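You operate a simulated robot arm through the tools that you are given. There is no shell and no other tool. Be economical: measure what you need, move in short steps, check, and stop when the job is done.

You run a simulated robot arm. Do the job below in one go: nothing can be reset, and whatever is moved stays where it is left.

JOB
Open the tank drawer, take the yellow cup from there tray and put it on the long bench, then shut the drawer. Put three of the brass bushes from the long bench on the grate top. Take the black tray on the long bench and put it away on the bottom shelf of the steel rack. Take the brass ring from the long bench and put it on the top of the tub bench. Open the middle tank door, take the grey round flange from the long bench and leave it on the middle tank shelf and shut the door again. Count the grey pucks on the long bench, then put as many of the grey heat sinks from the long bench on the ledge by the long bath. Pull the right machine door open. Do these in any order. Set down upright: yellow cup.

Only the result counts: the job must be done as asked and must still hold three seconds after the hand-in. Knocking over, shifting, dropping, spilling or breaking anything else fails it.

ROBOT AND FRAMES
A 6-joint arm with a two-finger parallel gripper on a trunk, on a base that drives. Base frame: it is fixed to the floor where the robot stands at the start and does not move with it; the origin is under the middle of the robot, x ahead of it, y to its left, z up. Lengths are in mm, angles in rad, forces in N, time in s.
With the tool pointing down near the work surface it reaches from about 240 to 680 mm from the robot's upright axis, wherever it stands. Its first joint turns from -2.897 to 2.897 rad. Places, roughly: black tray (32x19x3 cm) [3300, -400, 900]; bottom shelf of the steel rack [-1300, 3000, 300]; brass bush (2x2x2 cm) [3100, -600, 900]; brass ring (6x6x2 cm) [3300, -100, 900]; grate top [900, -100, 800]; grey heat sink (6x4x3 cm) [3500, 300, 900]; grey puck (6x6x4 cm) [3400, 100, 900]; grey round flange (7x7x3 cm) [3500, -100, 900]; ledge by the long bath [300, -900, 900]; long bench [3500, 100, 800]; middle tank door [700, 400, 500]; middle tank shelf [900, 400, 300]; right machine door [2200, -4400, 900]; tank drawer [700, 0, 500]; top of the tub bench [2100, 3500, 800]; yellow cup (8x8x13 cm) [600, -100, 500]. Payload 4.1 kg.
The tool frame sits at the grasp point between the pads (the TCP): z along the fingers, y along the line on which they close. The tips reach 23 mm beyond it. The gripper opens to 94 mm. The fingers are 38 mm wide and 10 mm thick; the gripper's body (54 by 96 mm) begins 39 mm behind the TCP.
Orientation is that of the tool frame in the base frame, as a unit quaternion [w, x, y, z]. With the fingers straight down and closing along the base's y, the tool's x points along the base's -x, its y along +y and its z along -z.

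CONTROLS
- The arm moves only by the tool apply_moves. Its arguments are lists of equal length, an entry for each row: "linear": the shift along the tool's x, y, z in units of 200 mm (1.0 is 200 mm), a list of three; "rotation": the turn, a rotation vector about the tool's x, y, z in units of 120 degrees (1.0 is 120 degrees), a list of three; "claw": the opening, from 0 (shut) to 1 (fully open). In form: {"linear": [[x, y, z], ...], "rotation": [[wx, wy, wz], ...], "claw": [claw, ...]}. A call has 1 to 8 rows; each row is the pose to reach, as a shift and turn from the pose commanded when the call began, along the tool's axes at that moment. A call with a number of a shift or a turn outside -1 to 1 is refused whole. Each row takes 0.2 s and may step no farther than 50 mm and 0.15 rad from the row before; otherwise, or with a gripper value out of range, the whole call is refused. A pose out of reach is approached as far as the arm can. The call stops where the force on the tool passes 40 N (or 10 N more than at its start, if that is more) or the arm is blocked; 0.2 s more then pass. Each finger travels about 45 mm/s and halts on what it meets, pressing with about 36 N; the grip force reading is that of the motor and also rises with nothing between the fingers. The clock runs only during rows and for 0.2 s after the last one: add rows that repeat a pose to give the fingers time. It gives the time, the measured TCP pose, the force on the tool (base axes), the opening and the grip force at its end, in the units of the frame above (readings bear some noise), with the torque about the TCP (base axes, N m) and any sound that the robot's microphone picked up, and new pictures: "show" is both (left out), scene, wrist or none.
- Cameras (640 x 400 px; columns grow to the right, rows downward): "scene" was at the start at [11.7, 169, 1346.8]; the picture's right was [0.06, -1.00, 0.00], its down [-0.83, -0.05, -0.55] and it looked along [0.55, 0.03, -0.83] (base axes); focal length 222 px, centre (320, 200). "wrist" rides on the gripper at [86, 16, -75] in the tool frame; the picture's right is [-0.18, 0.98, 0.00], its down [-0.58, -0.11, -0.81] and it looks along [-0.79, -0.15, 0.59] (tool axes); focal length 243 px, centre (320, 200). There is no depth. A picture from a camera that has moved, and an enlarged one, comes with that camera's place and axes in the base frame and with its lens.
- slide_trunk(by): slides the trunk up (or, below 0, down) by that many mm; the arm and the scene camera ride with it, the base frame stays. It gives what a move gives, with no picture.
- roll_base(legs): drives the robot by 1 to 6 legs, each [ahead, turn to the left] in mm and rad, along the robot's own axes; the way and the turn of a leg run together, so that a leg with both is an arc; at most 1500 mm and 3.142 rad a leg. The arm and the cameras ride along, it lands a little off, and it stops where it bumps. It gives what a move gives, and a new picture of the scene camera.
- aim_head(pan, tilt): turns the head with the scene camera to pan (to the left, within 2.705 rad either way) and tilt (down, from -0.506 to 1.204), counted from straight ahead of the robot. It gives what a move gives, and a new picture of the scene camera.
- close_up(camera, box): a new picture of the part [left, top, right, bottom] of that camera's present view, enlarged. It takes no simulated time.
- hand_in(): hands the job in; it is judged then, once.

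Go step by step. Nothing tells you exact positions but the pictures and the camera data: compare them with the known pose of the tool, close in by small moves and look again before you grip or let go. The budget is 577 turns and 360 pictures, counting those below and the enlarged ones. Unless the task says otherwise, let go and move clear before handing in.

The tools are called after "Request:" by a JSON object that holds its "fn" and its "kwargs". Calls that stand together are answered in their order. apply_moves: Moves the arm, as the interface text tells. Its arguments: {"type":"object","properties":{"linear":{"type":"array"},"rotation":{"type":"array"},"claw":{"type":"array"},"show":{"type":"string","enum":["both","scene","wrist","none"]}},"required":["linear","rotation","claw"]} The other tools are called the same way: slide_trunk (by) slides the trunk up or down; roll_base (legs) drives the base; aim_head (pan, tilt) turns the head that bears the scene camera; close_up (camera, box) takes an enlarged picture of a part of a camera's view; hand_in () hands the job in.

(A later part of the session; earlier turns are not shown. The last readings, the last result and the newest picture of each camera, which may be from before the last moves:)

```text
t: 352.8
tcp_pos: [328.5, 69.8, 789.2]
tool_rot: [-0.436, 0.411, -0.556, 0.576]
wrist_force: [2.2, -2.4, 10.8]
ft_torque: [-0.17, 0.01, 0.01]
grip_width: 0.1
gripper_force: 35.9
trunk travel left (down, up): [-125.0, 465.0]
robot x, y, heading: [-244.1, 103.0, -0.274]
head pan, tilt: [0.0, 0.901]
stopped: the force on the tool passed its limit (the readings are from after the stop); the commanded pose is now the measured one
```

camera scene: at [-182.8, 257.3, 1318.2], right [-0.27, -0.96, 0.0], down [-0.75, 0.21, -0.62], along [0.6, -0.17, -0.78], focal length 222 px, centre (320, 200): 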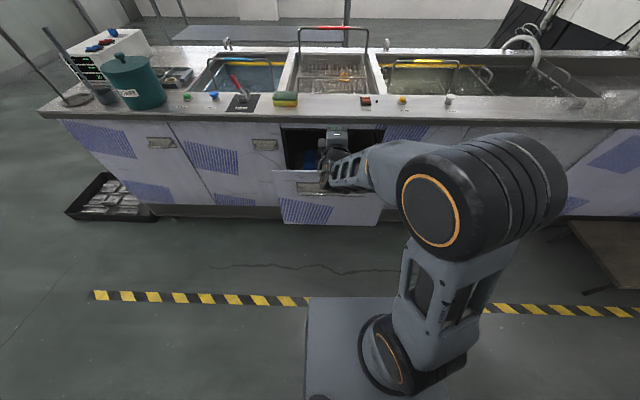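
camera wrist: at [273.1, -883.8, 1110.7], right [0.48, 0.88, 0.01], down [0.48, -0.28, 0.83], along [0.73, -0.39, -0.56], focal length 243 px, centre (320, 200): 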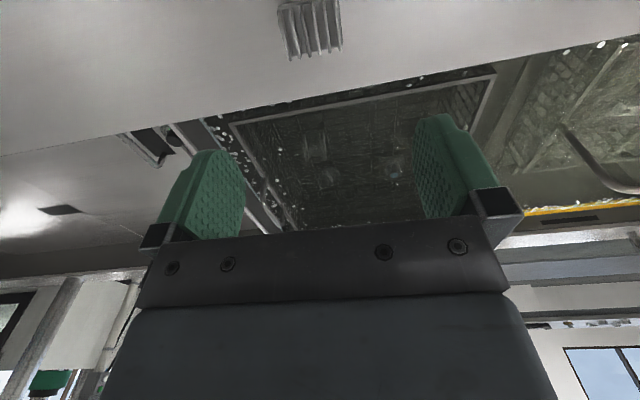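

Touched the panel top from above; raise a little and back off, then lower in front of it.

Request:
{"fn": "slide_trunk", "kwargs": {"by": 40}}

Request:
{"fn": "roll_base", "kwargs": {"legs": [[-220, 0]]}}

Request:
{"fn": "slide_trunk", "kwargs": {"by": -165}}

Request:
{"fn": "aim_head", "kwargs": {"pan": 0, "tilt": 0.8}}

```text
t: 353.6
tcp_pos: [330.0, 70.9, 827.2]
tool_rot: [-0.433, 0.412, -0.558, 0.575]
wrist_force: [0.0, -0.7, 0.3]
ft_torque: [-0.01, -0.02, -0.01]
grip_width: 0.0
gripper_force: 35.9
trunk travel left (down, up): [-165.0, 425.0]
robot x, y, heading: [-243.2, 105.9, -0.275]
head pan, tilt: [0.0, 0.901]
```

```text
t: 355.3
tcp_pos: [120.6, 128.8, 827.0]
tool_rot: [-0.432, 0.412, -0.559, 0.575]
wrist_force: [0.2, 0.5, -1.1]
ft_torque: [0.02, 0.02, 0.01]
grip_width: 0.0
gripper_force: 35.9
trunk travel left (down, up): [-165.0, 425.0]
robot x, y, heading: [-453.9, 160.5, -0.275]
head pan, tilt: [0.0, 0.901]
camera scene: at [-391.5, 316.1, 1193.3], right [-0.27, -0.96, 0.0], down [-0.75, 0.21, -0.62], along [0.6, -0.17, -0.78], focal length 222 px, centre (320, 200)
```

scene: 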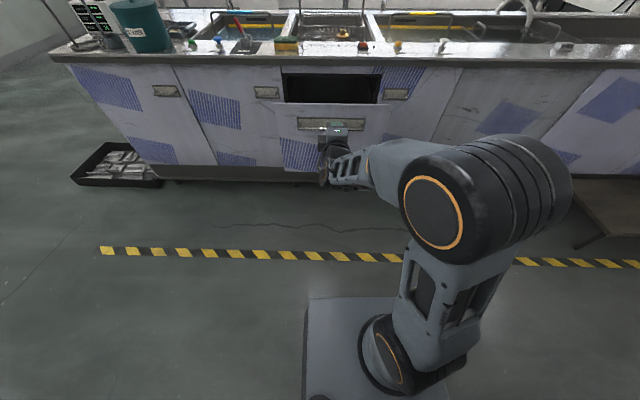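

```text
t: 357.2
tcp_pos: [119.3, 127.7, 662.7]
tool_rot: [-0.433, 0.412, -0.559, 0.575]
wrist_force: [-0.5, 0.0, -0.4]
ft_torque: [-0.01, -0.01, -0.02]
grip_width: 0.2
gripper_force: 36.0
trunk travel left (down, up): [0.0, 590.0]
robot x, y, heading: [-449.0, 165.3, -0.273]
head pan, tilt: [0.0, 0.901]
```

```text
t: 357.8
tcp_pos: [119.8, 129.2, 662.4]
tool_rot: [-0.433, 0.412, -0.558, 0.575]
wrist_force: [0.8, -0.4, 0.2]
ft_torque: [-0.02, 0.01, -0.01]
grip_width: 0.0
gripper_force: 35.9
trunk travel left (down, up): [0.0, 590.0]
robot x, y, heading: [-457.2, 162.6, -0.279]
head pan, tilt: [0.0, 0.799]
camera scene: at [-386.6, 314.7, 1036.2], right [-0.27, -0.96, 0.0], down [-0.69, 0.2, -0.7], along [0.67, -0.19, -0.72], focal length 222 px, centre (320, 200)
```

scene: 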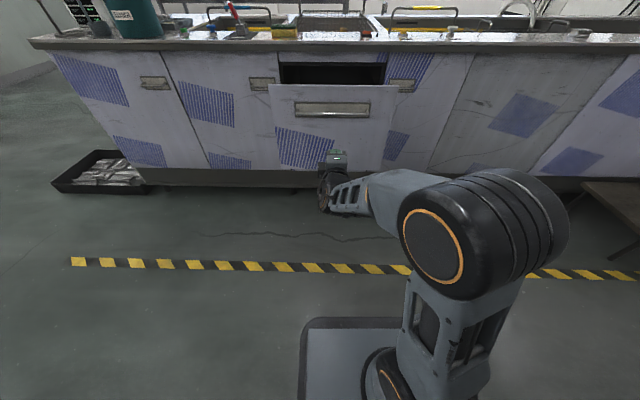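

Request:
{"fn": "roll_base", "kwargs": {"legs": [[415, 0]]}}

```text
t: 360.4
tcp_pos: [516.3, 10.6, 662.0]
tool_rot: [-0.43, 0.41, -0.559, 0.578]
wrist_force: [0.0, -0.3, 0.2]
ft_torque: [0.02, -0.02, 0.02]
grip_width: 0.2
gripper_force: 36.4
trunk travel left (down, up): [0.0, 590.0]
robot x, y, heading: [-56.2, 52.5, -0.281]
head pan, tilt: [0.0, 0.799]
camera scene: at [11.7, 200.1, 1036.2], right [-0.28, -0.96, 0.0], down [-0.69, 0.2, -0.7], along [0.67, -0.2, -0.72], focal length 222 px, centre (320, 200)
```

scene: 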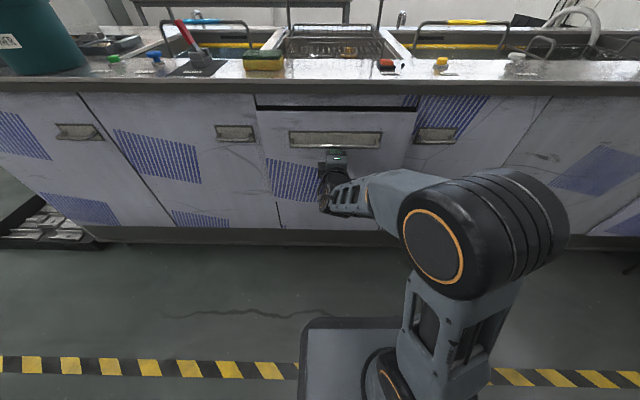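

Nearly shut. Push the rest gently with the arm.

Request:
{"fn": "apply_moves", "kwargs": {"linear": [[0, 0, 0.05], [0, 0, 0.1], [0, 0, 0.15], [0, 0, 0.2], [0, 0, 0.25], [0, 0, 0.3], [0, 0, 0.35], [0, 0, 0.4]], "rotation": [[0, 0, 0], [0, 0, 0], [0, 0, 0], [0, 0, 0], [0, 0, 0], [0, 0, 0], [0, 0, 0], [0, 0, 0]], "claw": [0, 0, 0, 0, 0, 0, 0, 0], "show": "scene"}}

Request:
{"fn": "close_up", "kwargs": {"camera": "scene", "box": [220, 80, 440, 217]}}

```text
t: 361.3
tcp_pos: [543.8, 2.9, 664.3]
tool_rot: [-0.43, 0.411, -0.56, 0.577]
wrist_force: [-24.3, 4.4, 6.0]
ft_torque: [-0.13, 0.07, -0.45]
grip_width: 0.0
gripper_force: 35.9
trunk travel left (down, up): [0.0, 590.0]
robot x, y, heading: [-56.0, 46.2, -0.283]
head pan, tilt: [0.0, 0.799]
stopped in row 4: the force on the tool passed its limit (the readings are from after the stop); the commanded pose is now the measured one
camera scene: at [9.1, 200.6, 1036.4], right [-0.28, -0.96, 0.0], down [-0.69, 0.2, -0.7], along [0.67, -0.19, -0.72], focal length 222 px, centre (320, 200)
```

scene: 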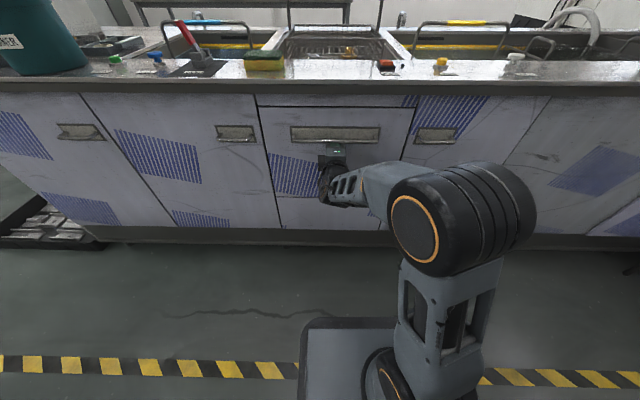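

```text
2.91 times, centred on (330, 148) of scene
camera zoom: at [9.1, 200.6, 1036.4], right [-0.28, -0.96, 0.0], down [-0.69, 0.2, -0.7], along [0.67, -0.19, -0.72], focal length 644 px, centre (291, 350)
```

zoom: 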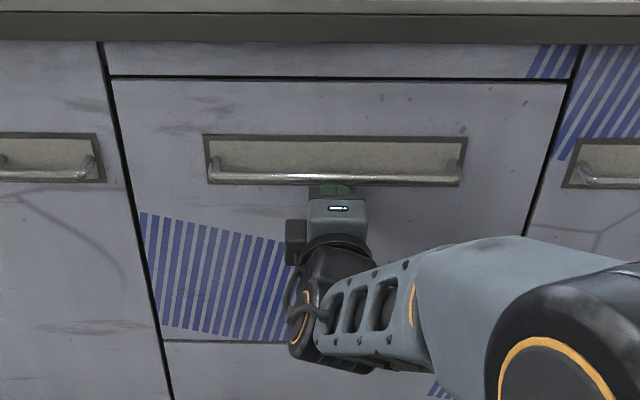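

Drawer is shut. Next: the middle door — shift left to its handle.

Request:
{"fn": "roll_base", "kwargs": {"legs": [[-250, 0], [0, 1.571], [200, 0], [0, -1.56]]}}

Request:
{"fn": "apply_moves", "kwargs": {"linear": [[-0.13, -0.06, 0], [-0.27, -0.12, 0], [-0.405, -0.19, 0]], "rotation": [[0, 0, 0], [0, 0, 0], [0, 0, 0]], "claw": [0.6, 0.6, 0.6], "show": "both"}}

```text
t: 372.1
tcp_pos: [358.5, 220.4, 661.6]
tool_rot: [-0.409, 0.391, -0.575, 0.591]
wrist_force: [-0.6, 0.1, 0.8]
ft_torque: [0.02, 0.01, -0.02]
grip_width: 0.2
gripper_force: 35.6
trunk travel left (down, up): [0.0, 590.0]
robot x, y, heading: [-240.1, 312.6, -0.351]
head pan, tilt: [0.0, 0.799]
camera scene: at [-161.5, 457.3, 1036.2], right [-0.35, -0.94, 0.0], down [-0.67, 0.25, -0.7], along [0.65, -0.24, -0.72], focal length 222 px, centre (320, 200)
```

scene: 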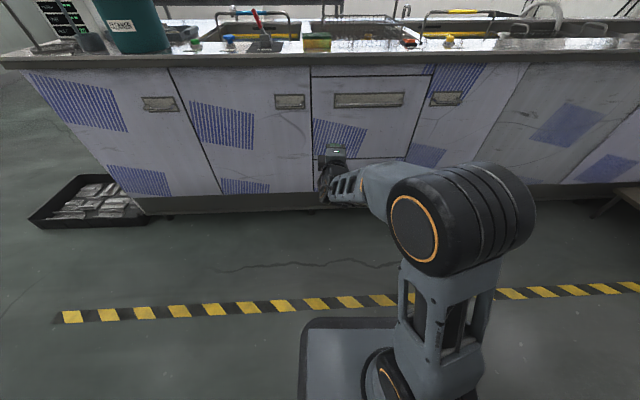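

```text
t: 372.9
tcp_pos: [385.5, 294.3, 700.7]
tool_rot: [-0.409, 0.391, -0.575, 0.592]
wrist_force: [-0.3, -1.4, -0.5]
ft_torque: [0.01, 0.01, -0.02]
grip_width: 56.5
gripper_force: 0.0
trunk travel left (down, up): [0.0, 590.0]
robot x, y, heading: [-240.3, 311.7, -0.354]
head pan, tilt: [0.0, 0.799]
camera scene: at [-161.4, 457.2, 1036.2], right [-0.35, -0.94, 0.0], down [-0.67, 0.25, -0.7], along [0.65, -0.24, -0.72], focal length 222 px, centre (320, 200)
camera wrist: at [286.4, 241.4, 680.9], right [0.1, 0.17, -0.98], down [-0.55, 0.83, 0.09], along [0.83, 0.53, 0.18], focal length 243 px, centre (320, 200)
```

scene: 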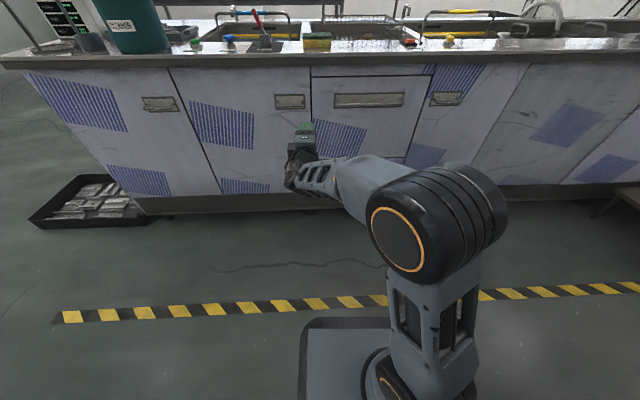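
wrist: 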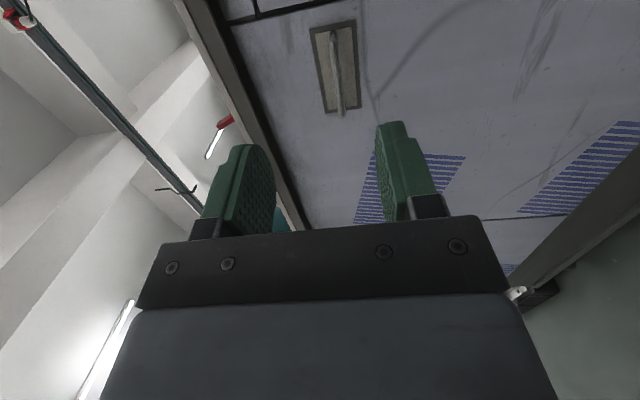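

Request:
{"fn": "roll_base", "kwargs": {"legs": [[0, 0.085]]}}

```text
t: 373.8
tcp_pos: [382.9, 346.4, 701.1]
tool_rot: [-0.434, 0.415, -0.558, 0.573]
wrist_force: [0.9, -0.3, 0.1]
ft_torque: [0.05, 0.0, -0.02]
grip_width: 56.4
gripper_force: 0.1
trunk travel left (down, up): [0.0, 590.0]
robot x, y, heading: [-240.3, 312.0, -0.269]
head pan, tilt: [0.0, 0.799]
camera scene: at [-174.2, 463.2, 1036.2], right [-0.27, -0.96, 0.0], down [-0.69, 0.19, -0.7], along [0.67, -0.19, -0.72], focal length 222 px, centre (320, 200)
```

scene: 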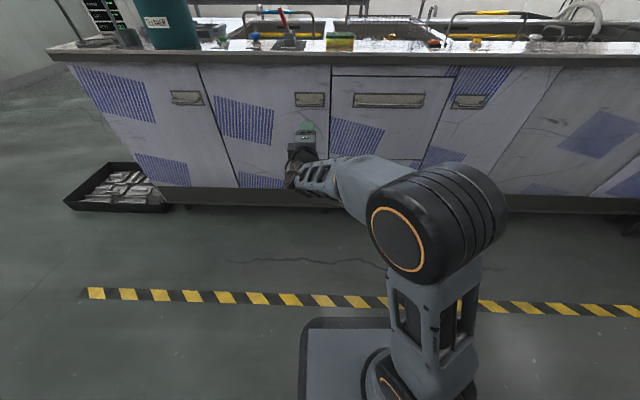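

Request:
{"fn": "roll_base", "kwargs": {"legs": [[185, 0]]}}

Request:
{"fn": "close_up", "kwargs": {"camera": "wrist", "box": [0, 0, 640, 400]}}

Request:
{"fn": "close_up", "kwargs": {"camera": "scene", "box": [220, 60, 420, 185]}}

```text
t: 375.3
tcp_pos: [568.6, 293.1, 700.9]
tool_rot: [-0.432, 0.413, -0.559, 0.575]
wrist_force: [1.2, -0.3, -0.7]
ft_torque: [0.01, 0.02, -0.01]
grip_width: 56.7
gripper_force: 0.2
trunk travel left (down, up): [0.0, 590.0]
robot x, y, heading: [-55.8, 258.7, -0.276]
head pan, tilt: [0.0, 0.799]
camera scene: at [9.2, 411.8, 1036.2], right [-0.27, -0.96, 0.0], down [-0.69, 0.19, -0.7], along [0.67, -0.19, -0.72], focal length 222 px, centre (320, 200)
```

scene: 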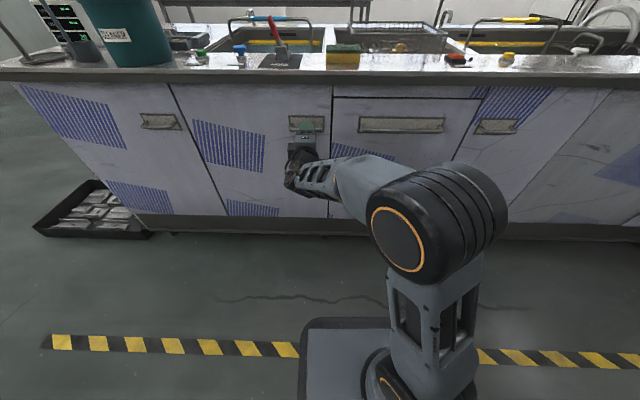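

```text
1.00 times, centred on (320, 200) of wrist
camera zoom: at [472.8, 232.0, 680.8], right [0.09, 0.18, -0.98], down [-0.61, 0.79, 0.09], along [0.79, 0.59, 0.17], focal length 243 px, centre (320, 200)
```

zoom: 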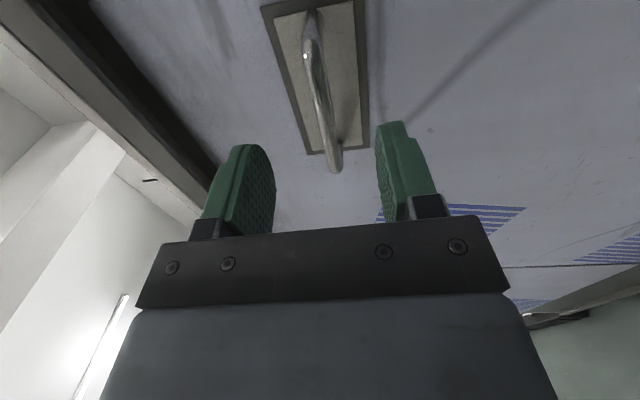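

```text
3.20 times, centred on (320, 122) of scene
camera zoom: at [9.2, 411.8, 1036.2], right [-0.27, -0.96, 0.0], down [-0.69, 0.19, -0.7], along [0.67, -0.19, -0.72], focal length 709 px, centre (320, 448)
```

zoom: 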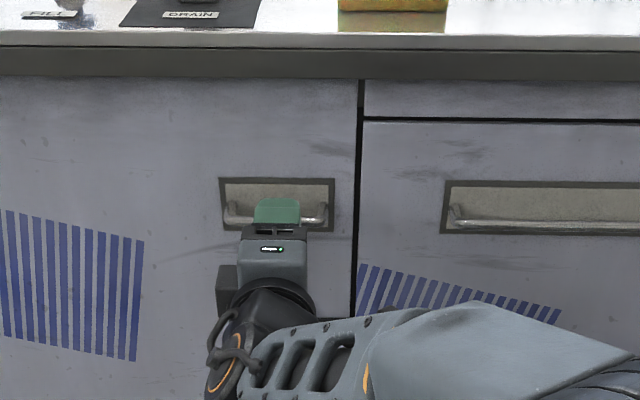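

Request:
{"fn": "apply_moves", "kwargs": {"linear": [[0, 0, 0.12], [0, 0, 0.245], [0, 0, 0.245], [0, 0, 0.245], [0, 0, 0.245], [0, 0, 0.245]], "rotation": [[0, 0, 0], [0, 0, 0], [0, 0, 0], [0, 0, 0], [0, 0, 0], [0, 0, 0]], "claw": [0.6, 0.6, 0, 0, 0, 0], "show": "wrist"}}

```text
t: 376.7
tcp_pos: [616.5, 278.9, 700.7]
tool_rot: [-0.43, 0.415, -0.56, 0.574]
wrist_force: [-3.9, -1.3, -12.4]
ft_torque: [-1.23, 0.43, 0.05]
grip_width: 11.0
gripper_force: 45.0
trunk travel left (down, up): [0.0, 590.0]
robot x, y, heading: [-56.8, 257.3, -0.272]
head pan, tilt: [0.0, 0.799]
camera wrist: at [521.2, 218.3, 680.1], right [0.08, 0.17, -0.98], down [-0.61, 0.79, 0.09], along [0.79, 0.59, 0.17], focal length 243 px, centre (320, 200)
```

wrist: 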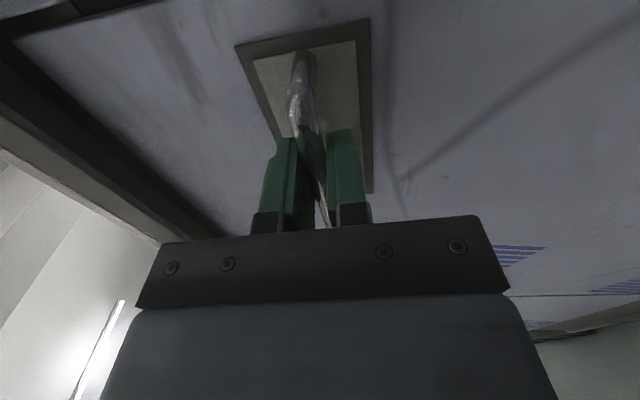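

Handle gripped. Pull the door ajar by driving back.

Request:
{"fn": "roll_base", "kwargs": {"legs": [[-150, 0]]}}

```text
t: 378.0
tcp_pos: [501.9, 316.5, 699.9]
tool_rot: [-0.433, 0.419, -0.558, 0.571]
wrist_force: [5.0, 2.1, 1.0]
ft_torque: [-0.09, 0.77, -0.93]
grip_width: 10.8
gripper_force: 45.1
trunk travel left (down, up): [0.0, 590.0]
robot x, y, heading: [-170.5, 296.3, -0.263]
head pan, tilt: [0.0, 0.799]
stopped in leg 1: the force on the tool passed its limit (the readings are from after the stop); the commanded pose is now the measured one
camera scene: at [-106.9, 444.6, 1036.3], right [-0.26, -0.96, 0.0], down [-0.69, 0.19, -0.7], along [0.67, -0.18, -0.72], focal length 222 px, centre (320, 200)
```

scene: 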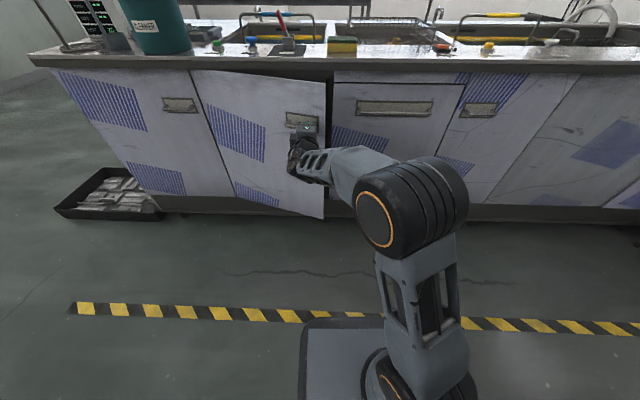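

Request:
{"fn": "apply_moves", "kwargs": {"linear": [[-0.03, 0, -0.08], [-0.065, 0, -0.165], [-0.105, 0, -0.25], [-0.15, 0, -0.335], [-0.2, 0, -0.42], [-0.25, 0, -0.505]], "rotation": [[0, 0, 0], [0, 0, 0], [0, 0, 0], [0, 0, 0], [0, 0, 0], [0, 0, 0]], "claw": [0, 0, 0, 0, 0, 0], "show": "scene"}}

```text
t: 379.4
tcp_pos: [418.7, 393.5, 699.0]
tool_rot: [-0.434, 0.419, -0.558, 0.57]
wrist_force: [16.6, 9.6, 10.1]
ft_torque: [-0.54, 0.55, -0.69]
grip_width: 11.2
gripper_force: 45.2
trunk travel left (down, up): [0.0, 590.0]
robot x, y, heading: [-172.1, 291.9, -0.265]
head pan, tilt: [0.0, 0.799]
camera scene: at [-106.7, 445.0, 1036.2], right [-0.26, -0.96, 0.0], down [-0.69, 0.19, -0.7], along [0.67, -0.19, -0.72], focal length 222 px, centre (320, 200)
```

scene: 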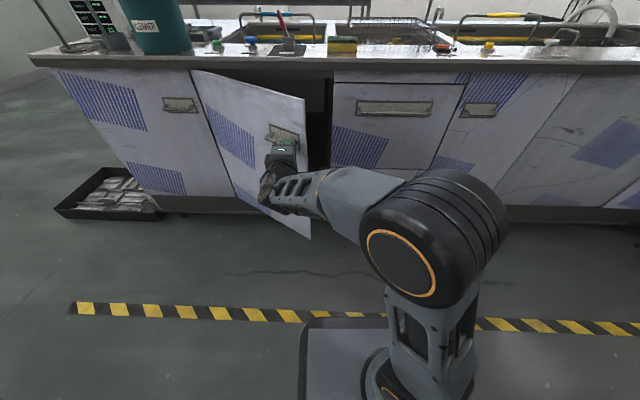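

Request:
{"fn": "apply_moves", "kwargs": {"linear": [[-0.065, 0, -0.085], [-0.135, 0, -0.17], [-0.21, 0, -0.25], [-0.29, 0, -0.325], [-0.375, 0, -0.4], [-0.465, 0, -0.465]], "rotation": [[0, 0, 0], [0, 0, 0], [0, 0, 0], [0, 0, 0], [0, 0, 0], [0, 0, 0]], "claw": [0, 0, 0, 0, 0, 0], "show": "none"}}

Request:
{"fn": "apply_moves", "kwargs": {"linear": [[-0.09, 0, -0.06], [-0.185, 0, -0.115], [-0.285, 0, -0.165], [-0.385, 0, -0.21], [-0.49, 0, -0.245], [-0.6, 0, -0.28]], "rotation": [[0, 0, 0], [0, 0, 0], [0, 0, 0], [0, 0, 0], [0, 0, 0], [0, 0, 0]], "claw": [0, 0, 0, 0, 0, 0], "show": "scene"}}

```text
t: 380.8
tcp_pos: [352.1, 505.2, 699.7]
tool_rot: [-0.436, 0.414, -0.558, 0.572]
wrist_force: [-11.2, -5.3, 34.6]
ft_torque: [-0.45, -0.07, -0.78]
grip_width: 11.4
gripper_force: 44.8
trunk travel left (down, up): [0.0, 590.0]
robot x, y, heading: [-173.2, 292.2, -0.271]
head pan, tilt: [0.0, 0.799]
```

```text
t: 382.2
tcp_pos: [329.1, 638.6, 697.9]
tool_rot: [-0.436, 0.415, -0.558, 0.571]
wrist_force: [-14.4, -0.5, 34.9]
ft_torque: [-0.78, -0.08, -0.62]
grip_width: 10.8
gripper_force: 44.7
trunk travel left (down, up): [0.0, 590.0]
robot x, y, heading: [-174.7, 292.7, -0.261]
head pan, tilt: [0.0, 0.799]
camera scene: at [-110.3, 443.3, 1036.7], right [-0.26, -0.96, 0.0], down [-0.69, 0.19, -0.7], along [0.67, -0.18, -0.72], focal length 222 px, centre (320, 200)
```

scene: 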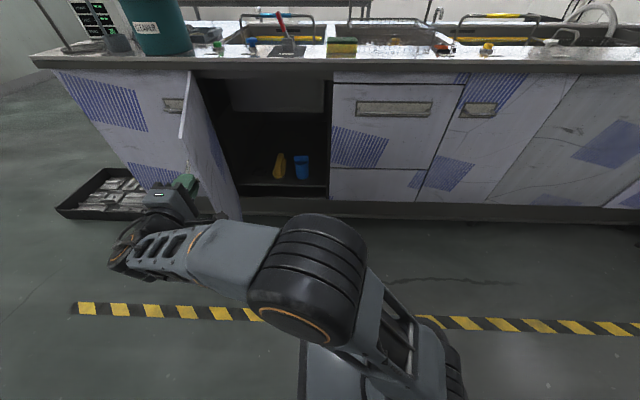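

Door is open ~75–80°; inside are two cups on the shelf. Release the handle and withdraw.

Request:
{"fn": "apply_moves", "kwargs": {"linear": [[0, 0, 0], [0, 0, 0], [0, 0, 0], [0, 0, -0.2], [0, 0, -0.4], [0.1, 0, -0.55]], "rotation": [[0, 0, 0], [0, 0, 0], [0, 0, 0], [0, 0, 0], [0, 0, 0], [0, 0, 0]], "claw": [0.5, 0.5, 0.5, 0.5, 0.5, 0.5], "show": "none"}}

Request:
{"fn": "roll_base", "kwargs": {"legs": [[-250, 0]]}}

Request:
{"fn": "close_up", "kwargs": {"camera": "scene", "box": [160, 40, 400, 190]}}

```text
t: 383.6
tcp_pos: [221.6, 650.2, 696.3]
tool_rot: [-0.433, 0.418, -0.56, 0.57]
wrist_force: [0.1, -0.4, -0.4]
ft_torque: [0.0, 0.0, 0.0]
grip_width: 46.9
gripper_force: 0.1
trunk travel left (down, up): [0.0, 590.0]
robot x, y, heading: [-170.3, 293.2, -0.273]
head pan, tilt: [0.0, 0.799]
```

```text
t: 385.4
tcp_pos: [-17.1, 715.7, 695.8]
tool_rot: [-0.433, 0.418, -0.559, 0.57]
wrist_force: [-0.3, -0.1, 0.2]
ft_torque: [0.0, -0.01, 0.01]
grip_width: 47.1
gripper_force: 0.1
trunk travel left (down, up): [0.0, 590.0]
robot x, y, heading: [-409.6, 356.0, -0.27]
head pan, tilt: [0.0, 0.799]
camera scene: at [-345.3, 509.9, 1036.2], right [-0.27, -0.96, 0.0], down [-0.69, 0.19, -0.7], along [0.67, -0.19, -0.72], focal length 222 px, centre (320, 200)
```

scene: 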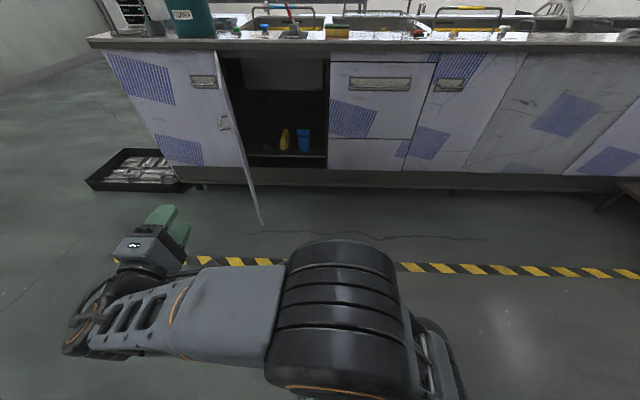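

```text
2.67 times, centred on (280, 115) of scene
camera zoom: at [-345.3, 509.9, 1036.2], right [-0.27, -0.96, 0.0], down [-0.69, 0.19, -0.7], along [0.67, -0.19, -0.72], focal length 591 px, centre (427, 427)
```

zoom: 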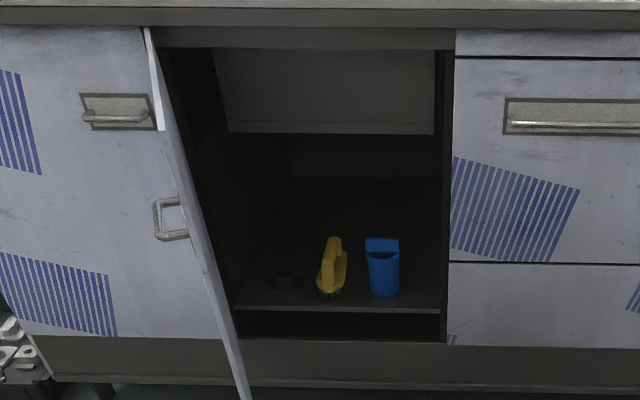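

Door open, shelf visible. Reorient the tool downward while clear, then go for the flange.

Request:
{"fn": "slide_trunk", "kwargs": {"by": 400}}

Request:
{"fn": "apply_moves", "kwargs": {"linear": [[0.1, 0, 0], [0.2, 0, 0], [0.3, 0, 0], [0.4, 0, 0], [0.5, 0, 0], [0.6, 0, 0], [0.7, 0, 0], [0.8, 0, 0]], "rotation": [[0, 0, 0.07], [0, 0, 0.14], [0, 0, 0.21], [0, 0, 0.28], [0, 0, 0.35], [0, 0, 0.42], [0, 0, 0.49], [0, 0, 0.56]], "claw": [1, 1, 1, 1, 1, 1, 1, 1], "show": "none"}}

Request:
{"fn": "apply_moves", "kwargs": {"linear": [[0, 0, 0], [0, 0, 0], [0, 0, 0]], "rotation": [[0, 0, 0.07], [0, 0, 0.14], [0, 0, 0.19]], "claw": [1, 1, 1], "show": "none"}}

Request:
{"fn": "apply_moves", "kwargs": {"linear": [[0, 0, 0], [0, 0, 0], [0, 0, 0], [0, 0, 0], [0, 0, 0], [0, 0, 0], [0, 0, 0], [0, 0, 0]], "rotation": [[0, 0.07, 0], [0, 0.14, 0], [0, 0.21, 0], [0, 0.28, 0], [0, 0.35, 0], [0, 0.42, 0], [0, 0.49, 0], [0, 0.56, 0]], "claw": [1, 1, 1, 1, 1, 1, 1, 1], "show": "none"}}

Request:
{"fn": "apply_moves", "kwargs": {"linear": [[0, 0, 0], [0, 0, 0], [0, 0, 0]], "rotation": [[0, 0.07, 0], [0, 0.14, 0], [0, 0.19, 0]], "claw": [1, 1, 1], "show": "none"}}

```text
t: 389.2
tcp_pos: [-16.2, 715.5, 1095.3]
tool_rot: [-0.433, 0.418, -0.56, 0.57]
wrist_force: [0.1, 0.2, 0.1]
ft_torque: [0.0, -0.02, -0.01]
grip_width: 47.2
gripper_force: 0.3
trunk travel left (down, up): [-400.0, 190.0]
robot x, y, heading: [-410.2, 355.5, -0.266]
head pan, tilt: [0.0, 0.799]
```

```text
t: 391.0
tcp_pos: [-62.1, 560.1, 1095.5]
tool_rot: [0.676, -0.038, 0.697, -0.235]
wrist_force: [-0.3, -0.1, 0.5]
ft_torque: [-0.03, -0.01, 0.0]
grip_width: 93.9
gripper_force: 0.1
trunk travel left (down, up): [-400.0, 190.0]
robot x, y, heading: [-409.1, 359.2, -0.27]
head pan, tilt: [0.0, 0.799]
```

```text
t: 391.8
tcp_pos: [-61.2, 561.9, 1093.3]
tool_rot: [0.709, 0.101, 0.691, -0.097]
wrist_force: [-0.1, 0.2, -0.3]
ft_torque: [0.0, -0.01, -0.01]
grip_width: 93.9
gripper_force: 0.1
trunk travel left (down, up): [-400.0, 190.0]
robot x, y, heading: [-410.7, 354.0, -0.273]
head pan, tilt: [0.0, 0.799]
```

```text
t: 393.6
tcp_pos: [-61.6, 562.4, 1096.4]
tool_rot: [0.207, 0.136, 0.968, -0.026]
wrist_force: [-0.6, 0.7, -0.2]
ft_torque: [0.0, -0.02, 0.02]
grip_width: 93.9
gripper_force: 0.1
trunk travel left (down, up): [-400.0, 190.0]
robot x, y, heading: [-411.8, 358.6, -0.268]
head pan, tilt: [0.0, 0.799]
```

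```text
t: 394.4
tcp_pos: [-61.1, 562.4, 1095.0]
tool_rot: [0.012, 0.138, 0.99, 0.002]
wrist_force: [1.0, 0.4, 0.9]
ft_torque: [-0.02, 0.04, -0.02]
grip_width: 93.9
gripper_force: 0.0
trunk travel left (down, up): [-400.0, 190.0]
robot x, y, heading: [-410.8, 357.4, -0.269]
head pan, tilt: [0.0, 0.799]
```

Request:
{"fn": "apply_moves", "kwargs": {"linear": [[-0.13, -0.11, 0], [-0.27, -0.22, 0], [-0.41, -0.33, 0], [-0.55, -0.44, 0], [-0.69, -0.55, 0], [-0.83, -0.66, 0], [-0.96, -0.77, 0]], "rotation": [[0, 0, 0], [0, 0, 0], [0, 0, 0], [0, 0, 0], [0, 0, 0], [0, 0, 0], [0, 0, 0]], "claw": [1, 1, 1, 1, 1, 1, 1], "show": "none"}}

Request:
{"fn": "roll_base", "kwargs": {"legs": [[0, 1.498], [1500, 0], [573, 0], [0, -1.412], [1500, 0], [150, 0]]}}

```text
t: 396.0
tcp_pos: [80.4, 361.8, 1100.8]
tool_rot: [0.013, 0.139, 0.99, 0.002]
wrist_force: [-0.1, -0.3, 0.3]
ft_torque: [0.0, 0.01, -0.02]
grip_width: 94.0
gripper_force: 0.1
trunk travel left (down, up): [-400.0, 190.0]
robot x, y, heading: [-412.0, 354.7, -0.272]
head pan, tilt: [0.0, 0.799]
```

```text
t: 421.4
tcp_pos: [2417.2, 2127.0, 1100.9]
tool_rot: [0.013, 0.071, 0.997, 0.002]
wrist_force: [0.2, 1.0, -0.3]
ft_torque: [-0.02, 0.0, 0.04]
grip_width: 94.3
gripper_force: 0.1
trunk travel left (down, up): [-400.0, 190.0]
robot x, y, heading: [1928.8, 2053.6, -0.135]
head pan, tilt: [0.0, 0.799]
camera scene: at [1975.6, 2214.5, 1436.2], right [-0.14, -0.99, 0.0], down [-0.71, 0.1, -0.7], along [0.69, -0.09, -0.72], focal length 222 px, centre (320, 200)
```

scene: 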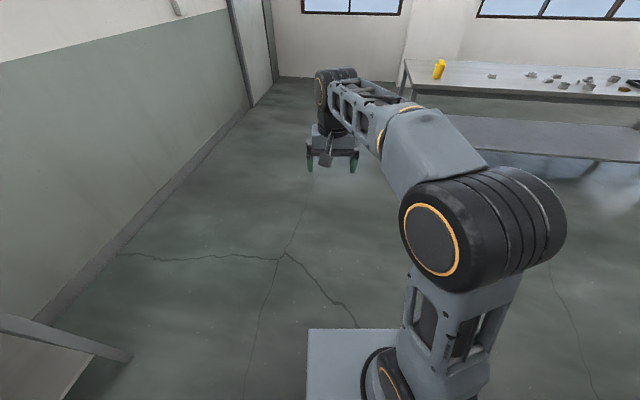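

Request:
{"fn": "roll_base", "kwargs": {"legs": [[0, -1.0], [1500, 0], [600, 0], [0, 0.825]]}}

Request:
{"fn": "close_up", "kwargs": {"camera": "wrist", "box": [0, 0, 640, 400]}}

```text
t: 436.4
tcp_pos: [3264.9, 134.1, 1101.1]
tool_rot: [0.012, 0.175, 0.985, 0.002]
wrist_force: [0.0, 0.3, 0.1]
ft_torque: [0.02, -0.01, 0.02]
grip_width: 93.7
gripper_force: 0.0
trunk travel left (down, up): [-400.0, 190.0]
robot x, y, heading: [2771.9, 163.8, -0.346]
head pan, tilt: [0.0, 0.799]
camera scene: at [2850.2, 311.8, 1436.2], right [-0.34, -0.94, 0.0], down [-0.68, 0.24, -0.7], along [0.66, -0.23, -0.72], focal length 222 px, centre (320, 200)
```

scene: 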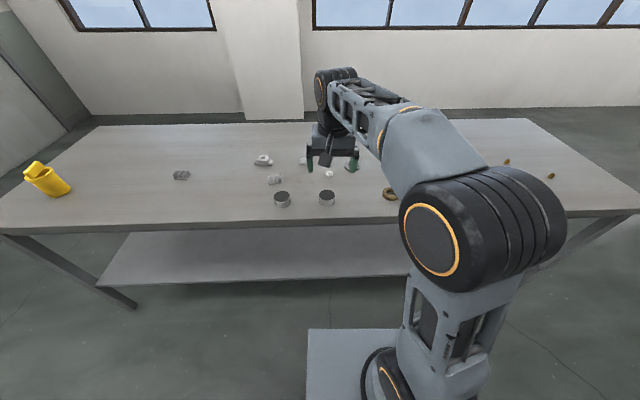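

```text
1.00 times, centred on (320, 200) of wrist
camera zoom: at [3187.0, 179.6, 1172.8], right [0.51, 0.86, 0.01], down [0.49, -0.3, 0.82], along [0.71, -0.41, -0.57], focal length 243 px, centre (320, 200)
```

zoom: 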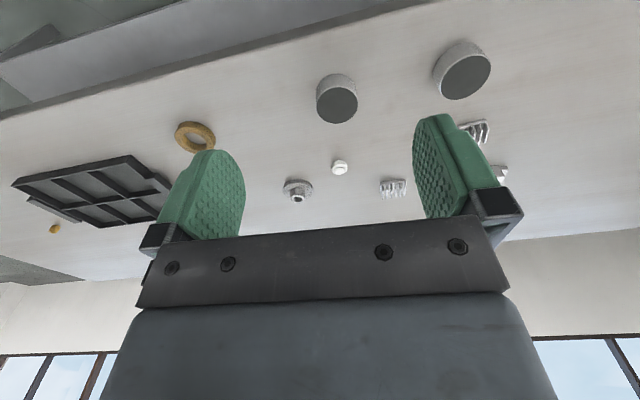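

Request:
{"fn": "roll_base", "kwargs": {"legs": [[190, 0]]}}

Request:
{"fn": "slide_trunk", "kwargs": {"by": -60}}

```text
t: 437.9
tcp_pos: [3439.6, 71.1, 1101.0]
tool_rot: [0.013, 0.175, 0.984, 0.001]
wrist_force: [-0.2, -0.6, -0.8]
ft_torque: [-0.02, 0.02, 0.0]
grip_width: 93.9
gripper_force: 0.2
trunk travel left (down, up): [-400.0, 190.0]
robot x, y, heading: [2947.5, 102.5, -0.343]
head pan, tilt: [0.0, 0.799]
camera scene: at [3026.6, 248.4, 1436.2], right [-0.34, -0.94, 0.0], down [-0.67, 0.24, -0.7], along [0.66, -0.24, -0.72], focal length 222 px, centre (320, 200)
```

scene: 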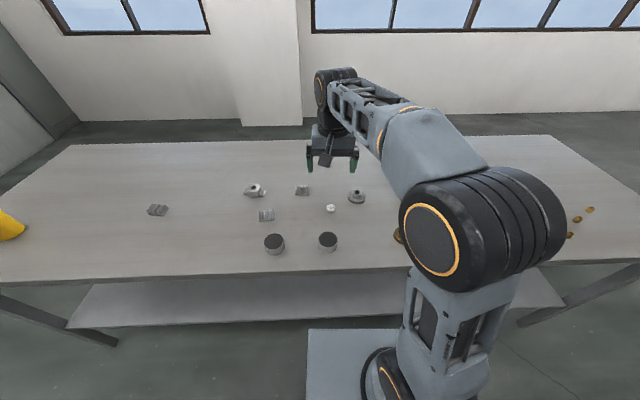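

```text
t: 438.9
tcp_pos: [3439.6, 70.4, 1043.1]
tool_rot: [0.013, 0.176, 0.984, 0.001]
wrist_force: [-0.5, 0.8, 0.0]
ft_torque: [0.0, 0.01, -0.03]
grip_width: 94.3
gripper_force: 0.0
trunk travel left (down, up): [-340.0, 250.0]
robot x, y, heading: [2946.4, 99.0, -0.346]
head pan, tilt: [0.0, 0.799]
```

Request:
{"fn": "apply_moves", "kwargs": {"linear": [[-0.12, -0.1, 0.05], [-0.24, -0.2, 0.12], [-0.36, -0.3, 0.2], [-0.48, -0.4, 0.3], [-0.6, -0.498, 0.41]], "rotation": [[0, 0, 0], [0, 0, 0], [0, 0, 0], [0, 0, 0], [0, 0, 0]], "claw": [1, 1, 1, 1, 1], "show": "wrist"}}

```text
t: 440.1
tcp_pos: [3518.6, -66.0, 966.2]
tool_rot: [0.014, 0.177, 0.984, 0.002]
wrist_force: [-0.2, -0.2, 0.4]
ft_torque: [0.0, -0.03, 0.01]
grip_width: 94.0
gripper_force: 0.0
trunk travel left (down, up): [-340.0, 250.0]
robot x, y, heading: [2948.4, 102.5, -0.345]
head pan, tilt: [0.0, 0.799]
camera wrist: at [3441.3, -21.3, 1036.3], right [0.51, 0.86, 0.01], down [0.49, -0.3, 0.82], along [0.71, -0.42, -0.57], focal length 243 px, centre (320, 200)
```

wrist: 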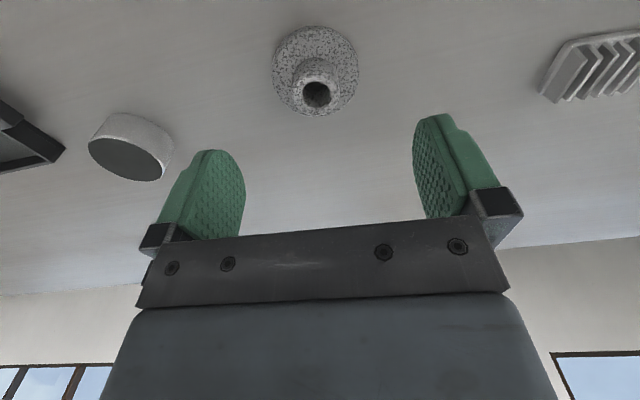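

Request:
{"fn": "apply_moves", "kwargs": {"linear": [[-0.013, -0.022, 0.2], [-0.013, -0.022, 0.4], [-0.013, -0.022, 0.45]], "rotation": [[0, 0, 0], [0, 0, 0], [0, 0, 0]], "claw": [1, 1, 1], "show": "none"}}

Request:
{"fn": "apply_moves", "kwargs": {"linear": [[0, 0, 0], [0, 0, 0], [0, 0, 0], [0, 0, 0]], "rotation": [[0, 0, 0], [0, 0, 0], [0, 0, 0], [0, 0, 0]], "claw": [0, 0, 0, 0], "show": "wrist"}}

```text
t: 440.9
tcp_pos: [3519.7, -68.4, 874.1]
tool_rot: [0.014, 0.176, 0.984, 0.0]
wrist_force: [0.7, -0.1, 7.9]
ft_torque: [-0.35, 0.3, -0.05]
grip_width: 93.5
gripper_force: 0.1
trunk travel left (down, up): [-340.0, 250.0]
robot x, y, heading: [2948.6, 96.9, -0.344]
head pan, tilt: [0.0, 0.799]
```

```text
t: 441.9
tcp_pos: [3519.6, -69.6, 873.8]
tool_rot: [0.014, 0.176, 0.984, 0.0]
wrist_force: [-0.2, -7.2, 15.4]
ft_torque: [-0.6, 0.39, 0.15]
grip_width: 64.5
gripper_force: 35.6
trunk travel left (down, up): [-340.0, 250.0]
robot x, y, heading: [2954.0, 100.6, -0.346]
head pan, tilt: [0.0, 0.799]
camera wrist: at [3443.1, -24.1, 945.0], right [0.51, 0.86, 0.01], down [0.48, -0.3, 0.82], along [0.71, -0.42, -0.57], focal length 243 px, centre (320, 200)
```

wrist: 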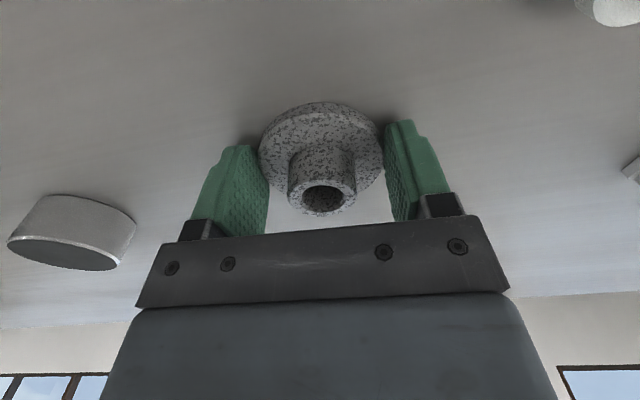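

Flange held. Lift and drive back to the tank front.

Request:
{"fn": "apply_moves", "kwargs": {"linear": [[0, 0, -0.1], [0, 0, -0.3], [0, 0, -0.5], [0, 0, -0.7], [0, 0, -0.9]], "rotation": [[0, 0, 0], [0, 0, 0], [0, 0, 0], [0, 0, 0], [0, 0, 0]], "claw": [0, 0, 0, 0, 0], "show": "none"}}

Request:
{"fn": "roll_base", "kwargs": {"legs": [[-250, 0], [0, 2.33], [1500, 0], [490, 0]]}}

```text
t: 443.1
tcp_pos: [3517.9, -73.3, 1053.9]
tool_rot: [0.013, 0.176, 0.984, 0.002]
wrist_force: [0.8, -0.2, -1.0]
ft_torque: [0.03, -0.01, 0.01]
grip_width: 64.6
gripper_force: 35.8
trunk travel left (down, up): [-340.0, 250.0]
robot x, y, heading: [2947.1, 100.3, -0.346]
head pan, tilt: [0.0, 0.799]
```

```text
t: 460.2
tcp_pos: [1495.7, 2476.1, 1053.3]
tool_rot: [-0.003, 0.849, -0.529, -0.011]
wrist_force: [-0.2, -0.1, -0.9]
ft_torque: [0.03, 0.02, 0.0]
grip_width: 64.2
gripper_force: 35.4
trunk travel left (down, up): [-340.0, 250.0]
robot x, y, heading: [1783.1, 1958.3, 2.036]
head pan, tilt: [0.0, 0.799]
camera scene: at [1630.6, 1901.6, 1376.2], right [0.89, 0.45, 0.0], down [0.32, -0.64, -0.7], along [-0.31, 0.62, -0.72], focal length 222 px, centre (320, 200)
```

scene: 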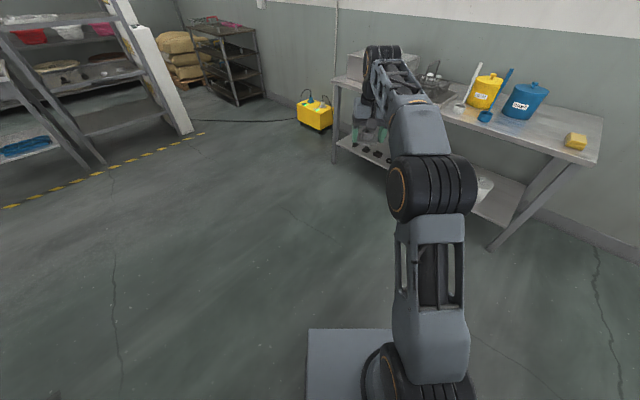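

Request:
{"fn": "roll_base", "kwargs": {"legs": [[0, 0.875], [1500, 0], [40, 0], [0, 1.585], [1500, 0]]}}

```text
t: 481.4
tcp_pos: [-150.3, 246.1, 1052.8]
tool_rot: [0.01, 0.782, 0.623, -0.007]
wrist_force: [0.4, 0.6, -1.2]
ft_torque: [0.02, 0.0, -0.03]
grip_width: 64.6
gripper_force: 36.1
trunk travel left (down, up): [-340.0, 250.0]
robot x, y, heading: [-53.7, 834.6, -1.789]
head pan, tilt: [0.0, 0.799]
camera scene: at [107.3, 773.5, 1376.2], right [-0.98, 0.21, 0.0], down [0.15, 0.7, -0.7], along [-0.15, -0.68, -0.72], focal length 222 px, centre (320, 200)
```

scene: 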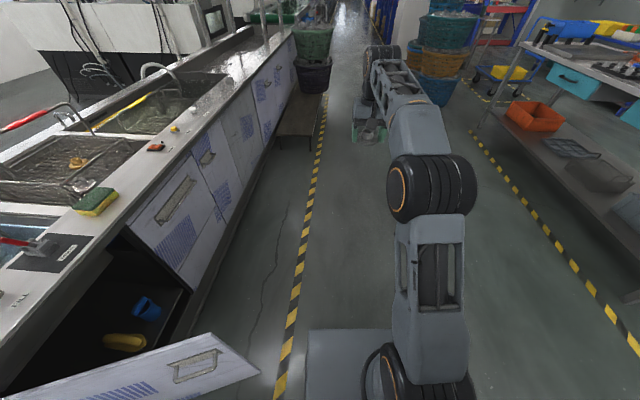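

Request:
{"fn": "roll_base", "kwargs": {"legs": [[285, 0], [0, 1.517]]}}

Request:
{"fn": "slide_trunk", "kwargs": {"by": -200}}

Request:
{"fn": "aim_head", "kwargs": {"pan": 0, "tilt": 0.7}}

Request:
{"fn": "close_up", "kwargs": {"camera": "scene", "box": [200, 80, 440, 230]}}

```text
t: 487.0
tcp_pos: [464.9, 422.3, 1054.0]
tool_rot: [0.013, 0.142, 0.99, 0.001]
wrist_force: [-0.5, 0.7, -1.0]
ft_torque: [0.0, 0.01, 0.0]
grip_width: 64.0
gripper_force: 35.4
trunk travel left (down, up): [-340.0, 250.0]
robot x, y, heading: [-115.4, 555.6, -0.284]
head pan, tilt: [0.0, 0.799]
camera scene: at [-46.8, 708.5, 1376.2], right [-0.27, -0.96, 0.0], down [-0.69, 0.2, -0.7], along [0.67, -0.19, -0.72], focal length 222 px, centre (320, 200)
```

scene: 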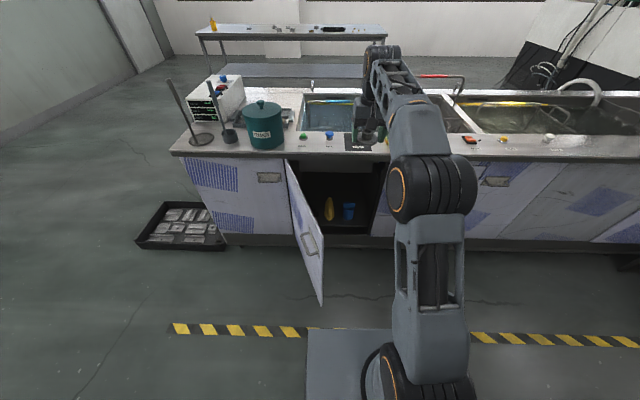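

```text
t: 489.2
tcp_pos: [465.2, 421.9, 852.3]
tool_rot: [0.012, 0.143, 0.99, 0.002]
wrist_force: [0.3, 0.0, -0.7]
ft_torque: [-0.01, -0.03, -0.04]
grip_width: 63.9
gripper_force: 36.0
trunk travel left (down, up): [-140.0, 450.0]
robot x, y, heading: [-113.0, 560.6, -0.275]
head pan, tilt: [0.0, 0.799]
```

```text
t: 489.9
tcp_pos: [465.9, 422.7, 853.2]
tool_rot: [0.012, 0.143, 0.99, 0.001]
wrist_force: [0.6, -0.8, -1.2]
ft_torque: [-0.03, 0.0, -0.03]
grip_width: 64.1
gripper_force: 35.7
trunk travel left (down, up): [-140.0, 450.0]
robot x, y, heading: [-113.5, 556.1, -0.275]
head pan, tilt: [0.0, 0.7]
camera scene: at [-42.8, 707.2, 1184.4], right [-0.27, -0.96, 0.0], down [-0.62, 0.18, -0.76], along [0.74, -0.21, -0.64], focal length 222 px, centre (320, 200)
```

scene: 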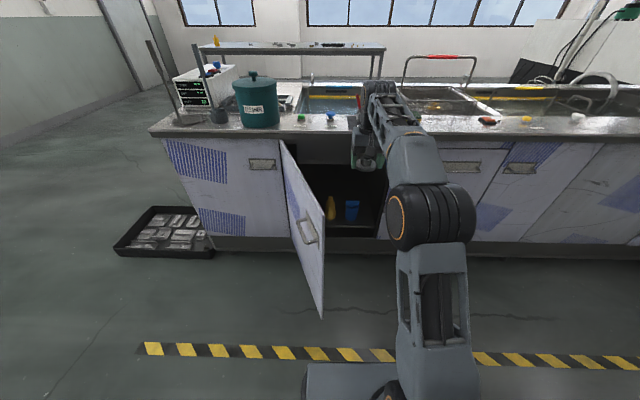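

```text
2.67 times, centred on (320, 155) of scene
camera zoom: at [-42.8, 707.2, 1184.4], right [-0.27, -0.96, 0.0], down [-0.62, 0.18, -0.76], along [0.74, -0.21, -0.64], focal length 591 px, centre (320, 320)
```

zoom: 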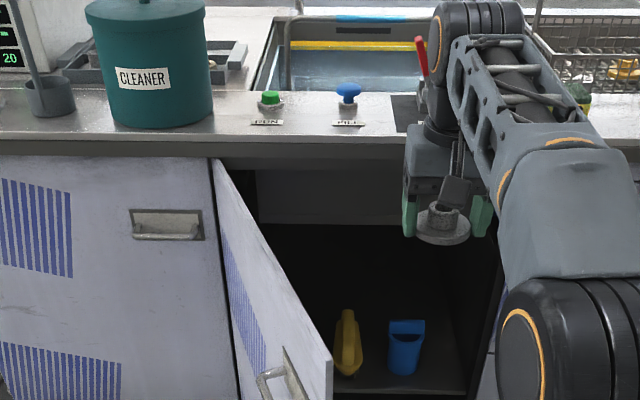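

Request:
{"fn": "slide_trunk", "kwargs": {"by": -140}}

Request:
{"fn": "apply_moves", "kwargs": {"linear": [[0, 0, 0.2], [0, 0, 0.4], [0, 0, 0.6], [0, 0, 0.8], [0, 0, 1.0]], "rotation": [[0, 0, 0], [0, 0, 0], [0, 0, 0], [0, 0, 0], [0, 0, 0]], "claw": [0, 0, 0, 0, 0], "show": "both"}}

```text
t: 491.6
tcp_pos: [464.5, 423.2, 712.8]
tool_rot: [0.012, 0.143, 0.99, 0.002]
wrist_force: [-0.2, -0.5, -0.7]
ft_torque: [0.0, 0.03, 0.01]
grip_width: 63.9
gripper_force: 35.5
trunk travel left (down, up): [0.0, 590.0]
robot x, y, heading: [-112.5, 554.7, -0.279]
head pan, tilt: [0.0, 0.7]
```

```text
t: 492.8
tcp_pos: [470.6, 419.1, 510.6]
tool_rot: [0.013, 0.142, 0.99, 0.001]
wrist_force: [0.0, -0.5, 0.2]
ft_torque: [0.01, 0.0, -0.01]
grip_width: 64.0
gripper_force: 36.0
trunk travel left (down, up): [0.0, 590.0]
robot x, y, heading: [-114.0, 556.6, -0.281]
head pan, tilt: [0.0, 0.7]
camera scene: at [-43.0, 707.3, 1044.5], right [-0.27, -0.96, 0.0], down [-0.62, 0.18, -0.77], along [0.74, -0.21, -0.64], focal length 222 px, centre (320, 200)
camera wrist: at [391.0, 459.0, 582.5], right [0.45, 0.89, 0.01], down [0.51, -0.27, 0.82], along [0.73, -0.37, -0.57], focal length 243 px, centre (320, 200)
```

scene: 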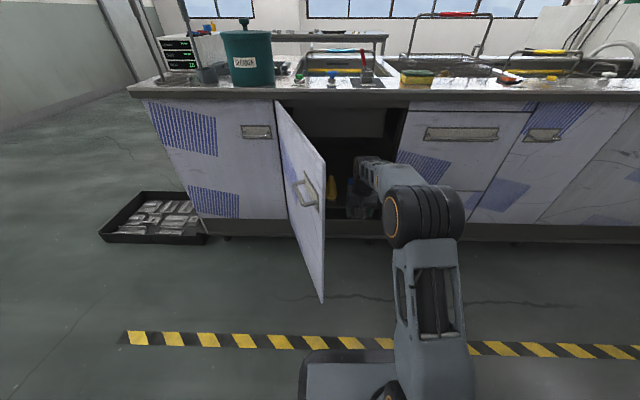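
wrist: 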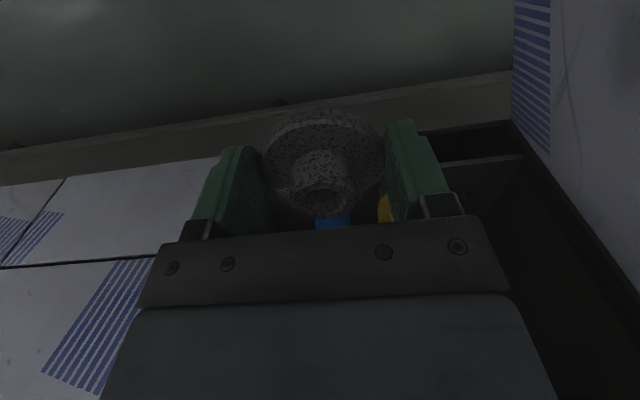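

Request:
{"fn": "close_up", "kwargs": {"camera": "scene", "box": [290, 150, 418, 230]}}

Request:
{"fn": "close_up", "kwargs": {"camera": "wrist", "box": [240, 90, 560, 290]}}

```text
5.00 times, centred on (354, 190) of scene
camera zoom: at [-43.0, 707.3, 1044.5], right [-0.27, -0.96, 0.0], down [-0.62, 0.18, -0.77], along [0.74, -0.21, -0.64], focal length 1108 px, centre (150, 250)
```

zoom: 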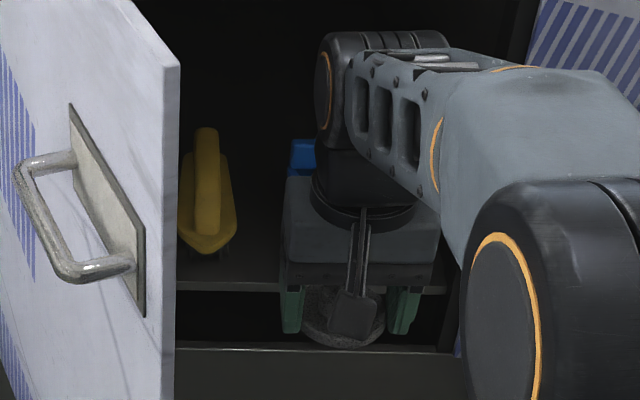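

```text
2.00 times, centred on (400, 190) of wrist
camera zoom: at [391.0, 459.0, 582.5], right [0.45, 0.89, 0.01], down [0.51, -0.27, 0.82], along [0.73, -0.37, -0.57], focal length 485 px, centre (160, 220)
```

zoom: 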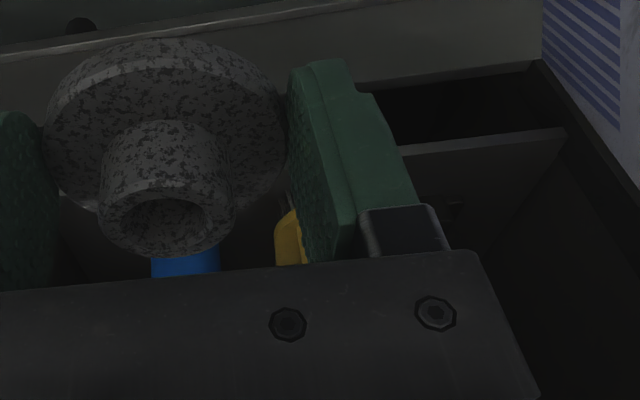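

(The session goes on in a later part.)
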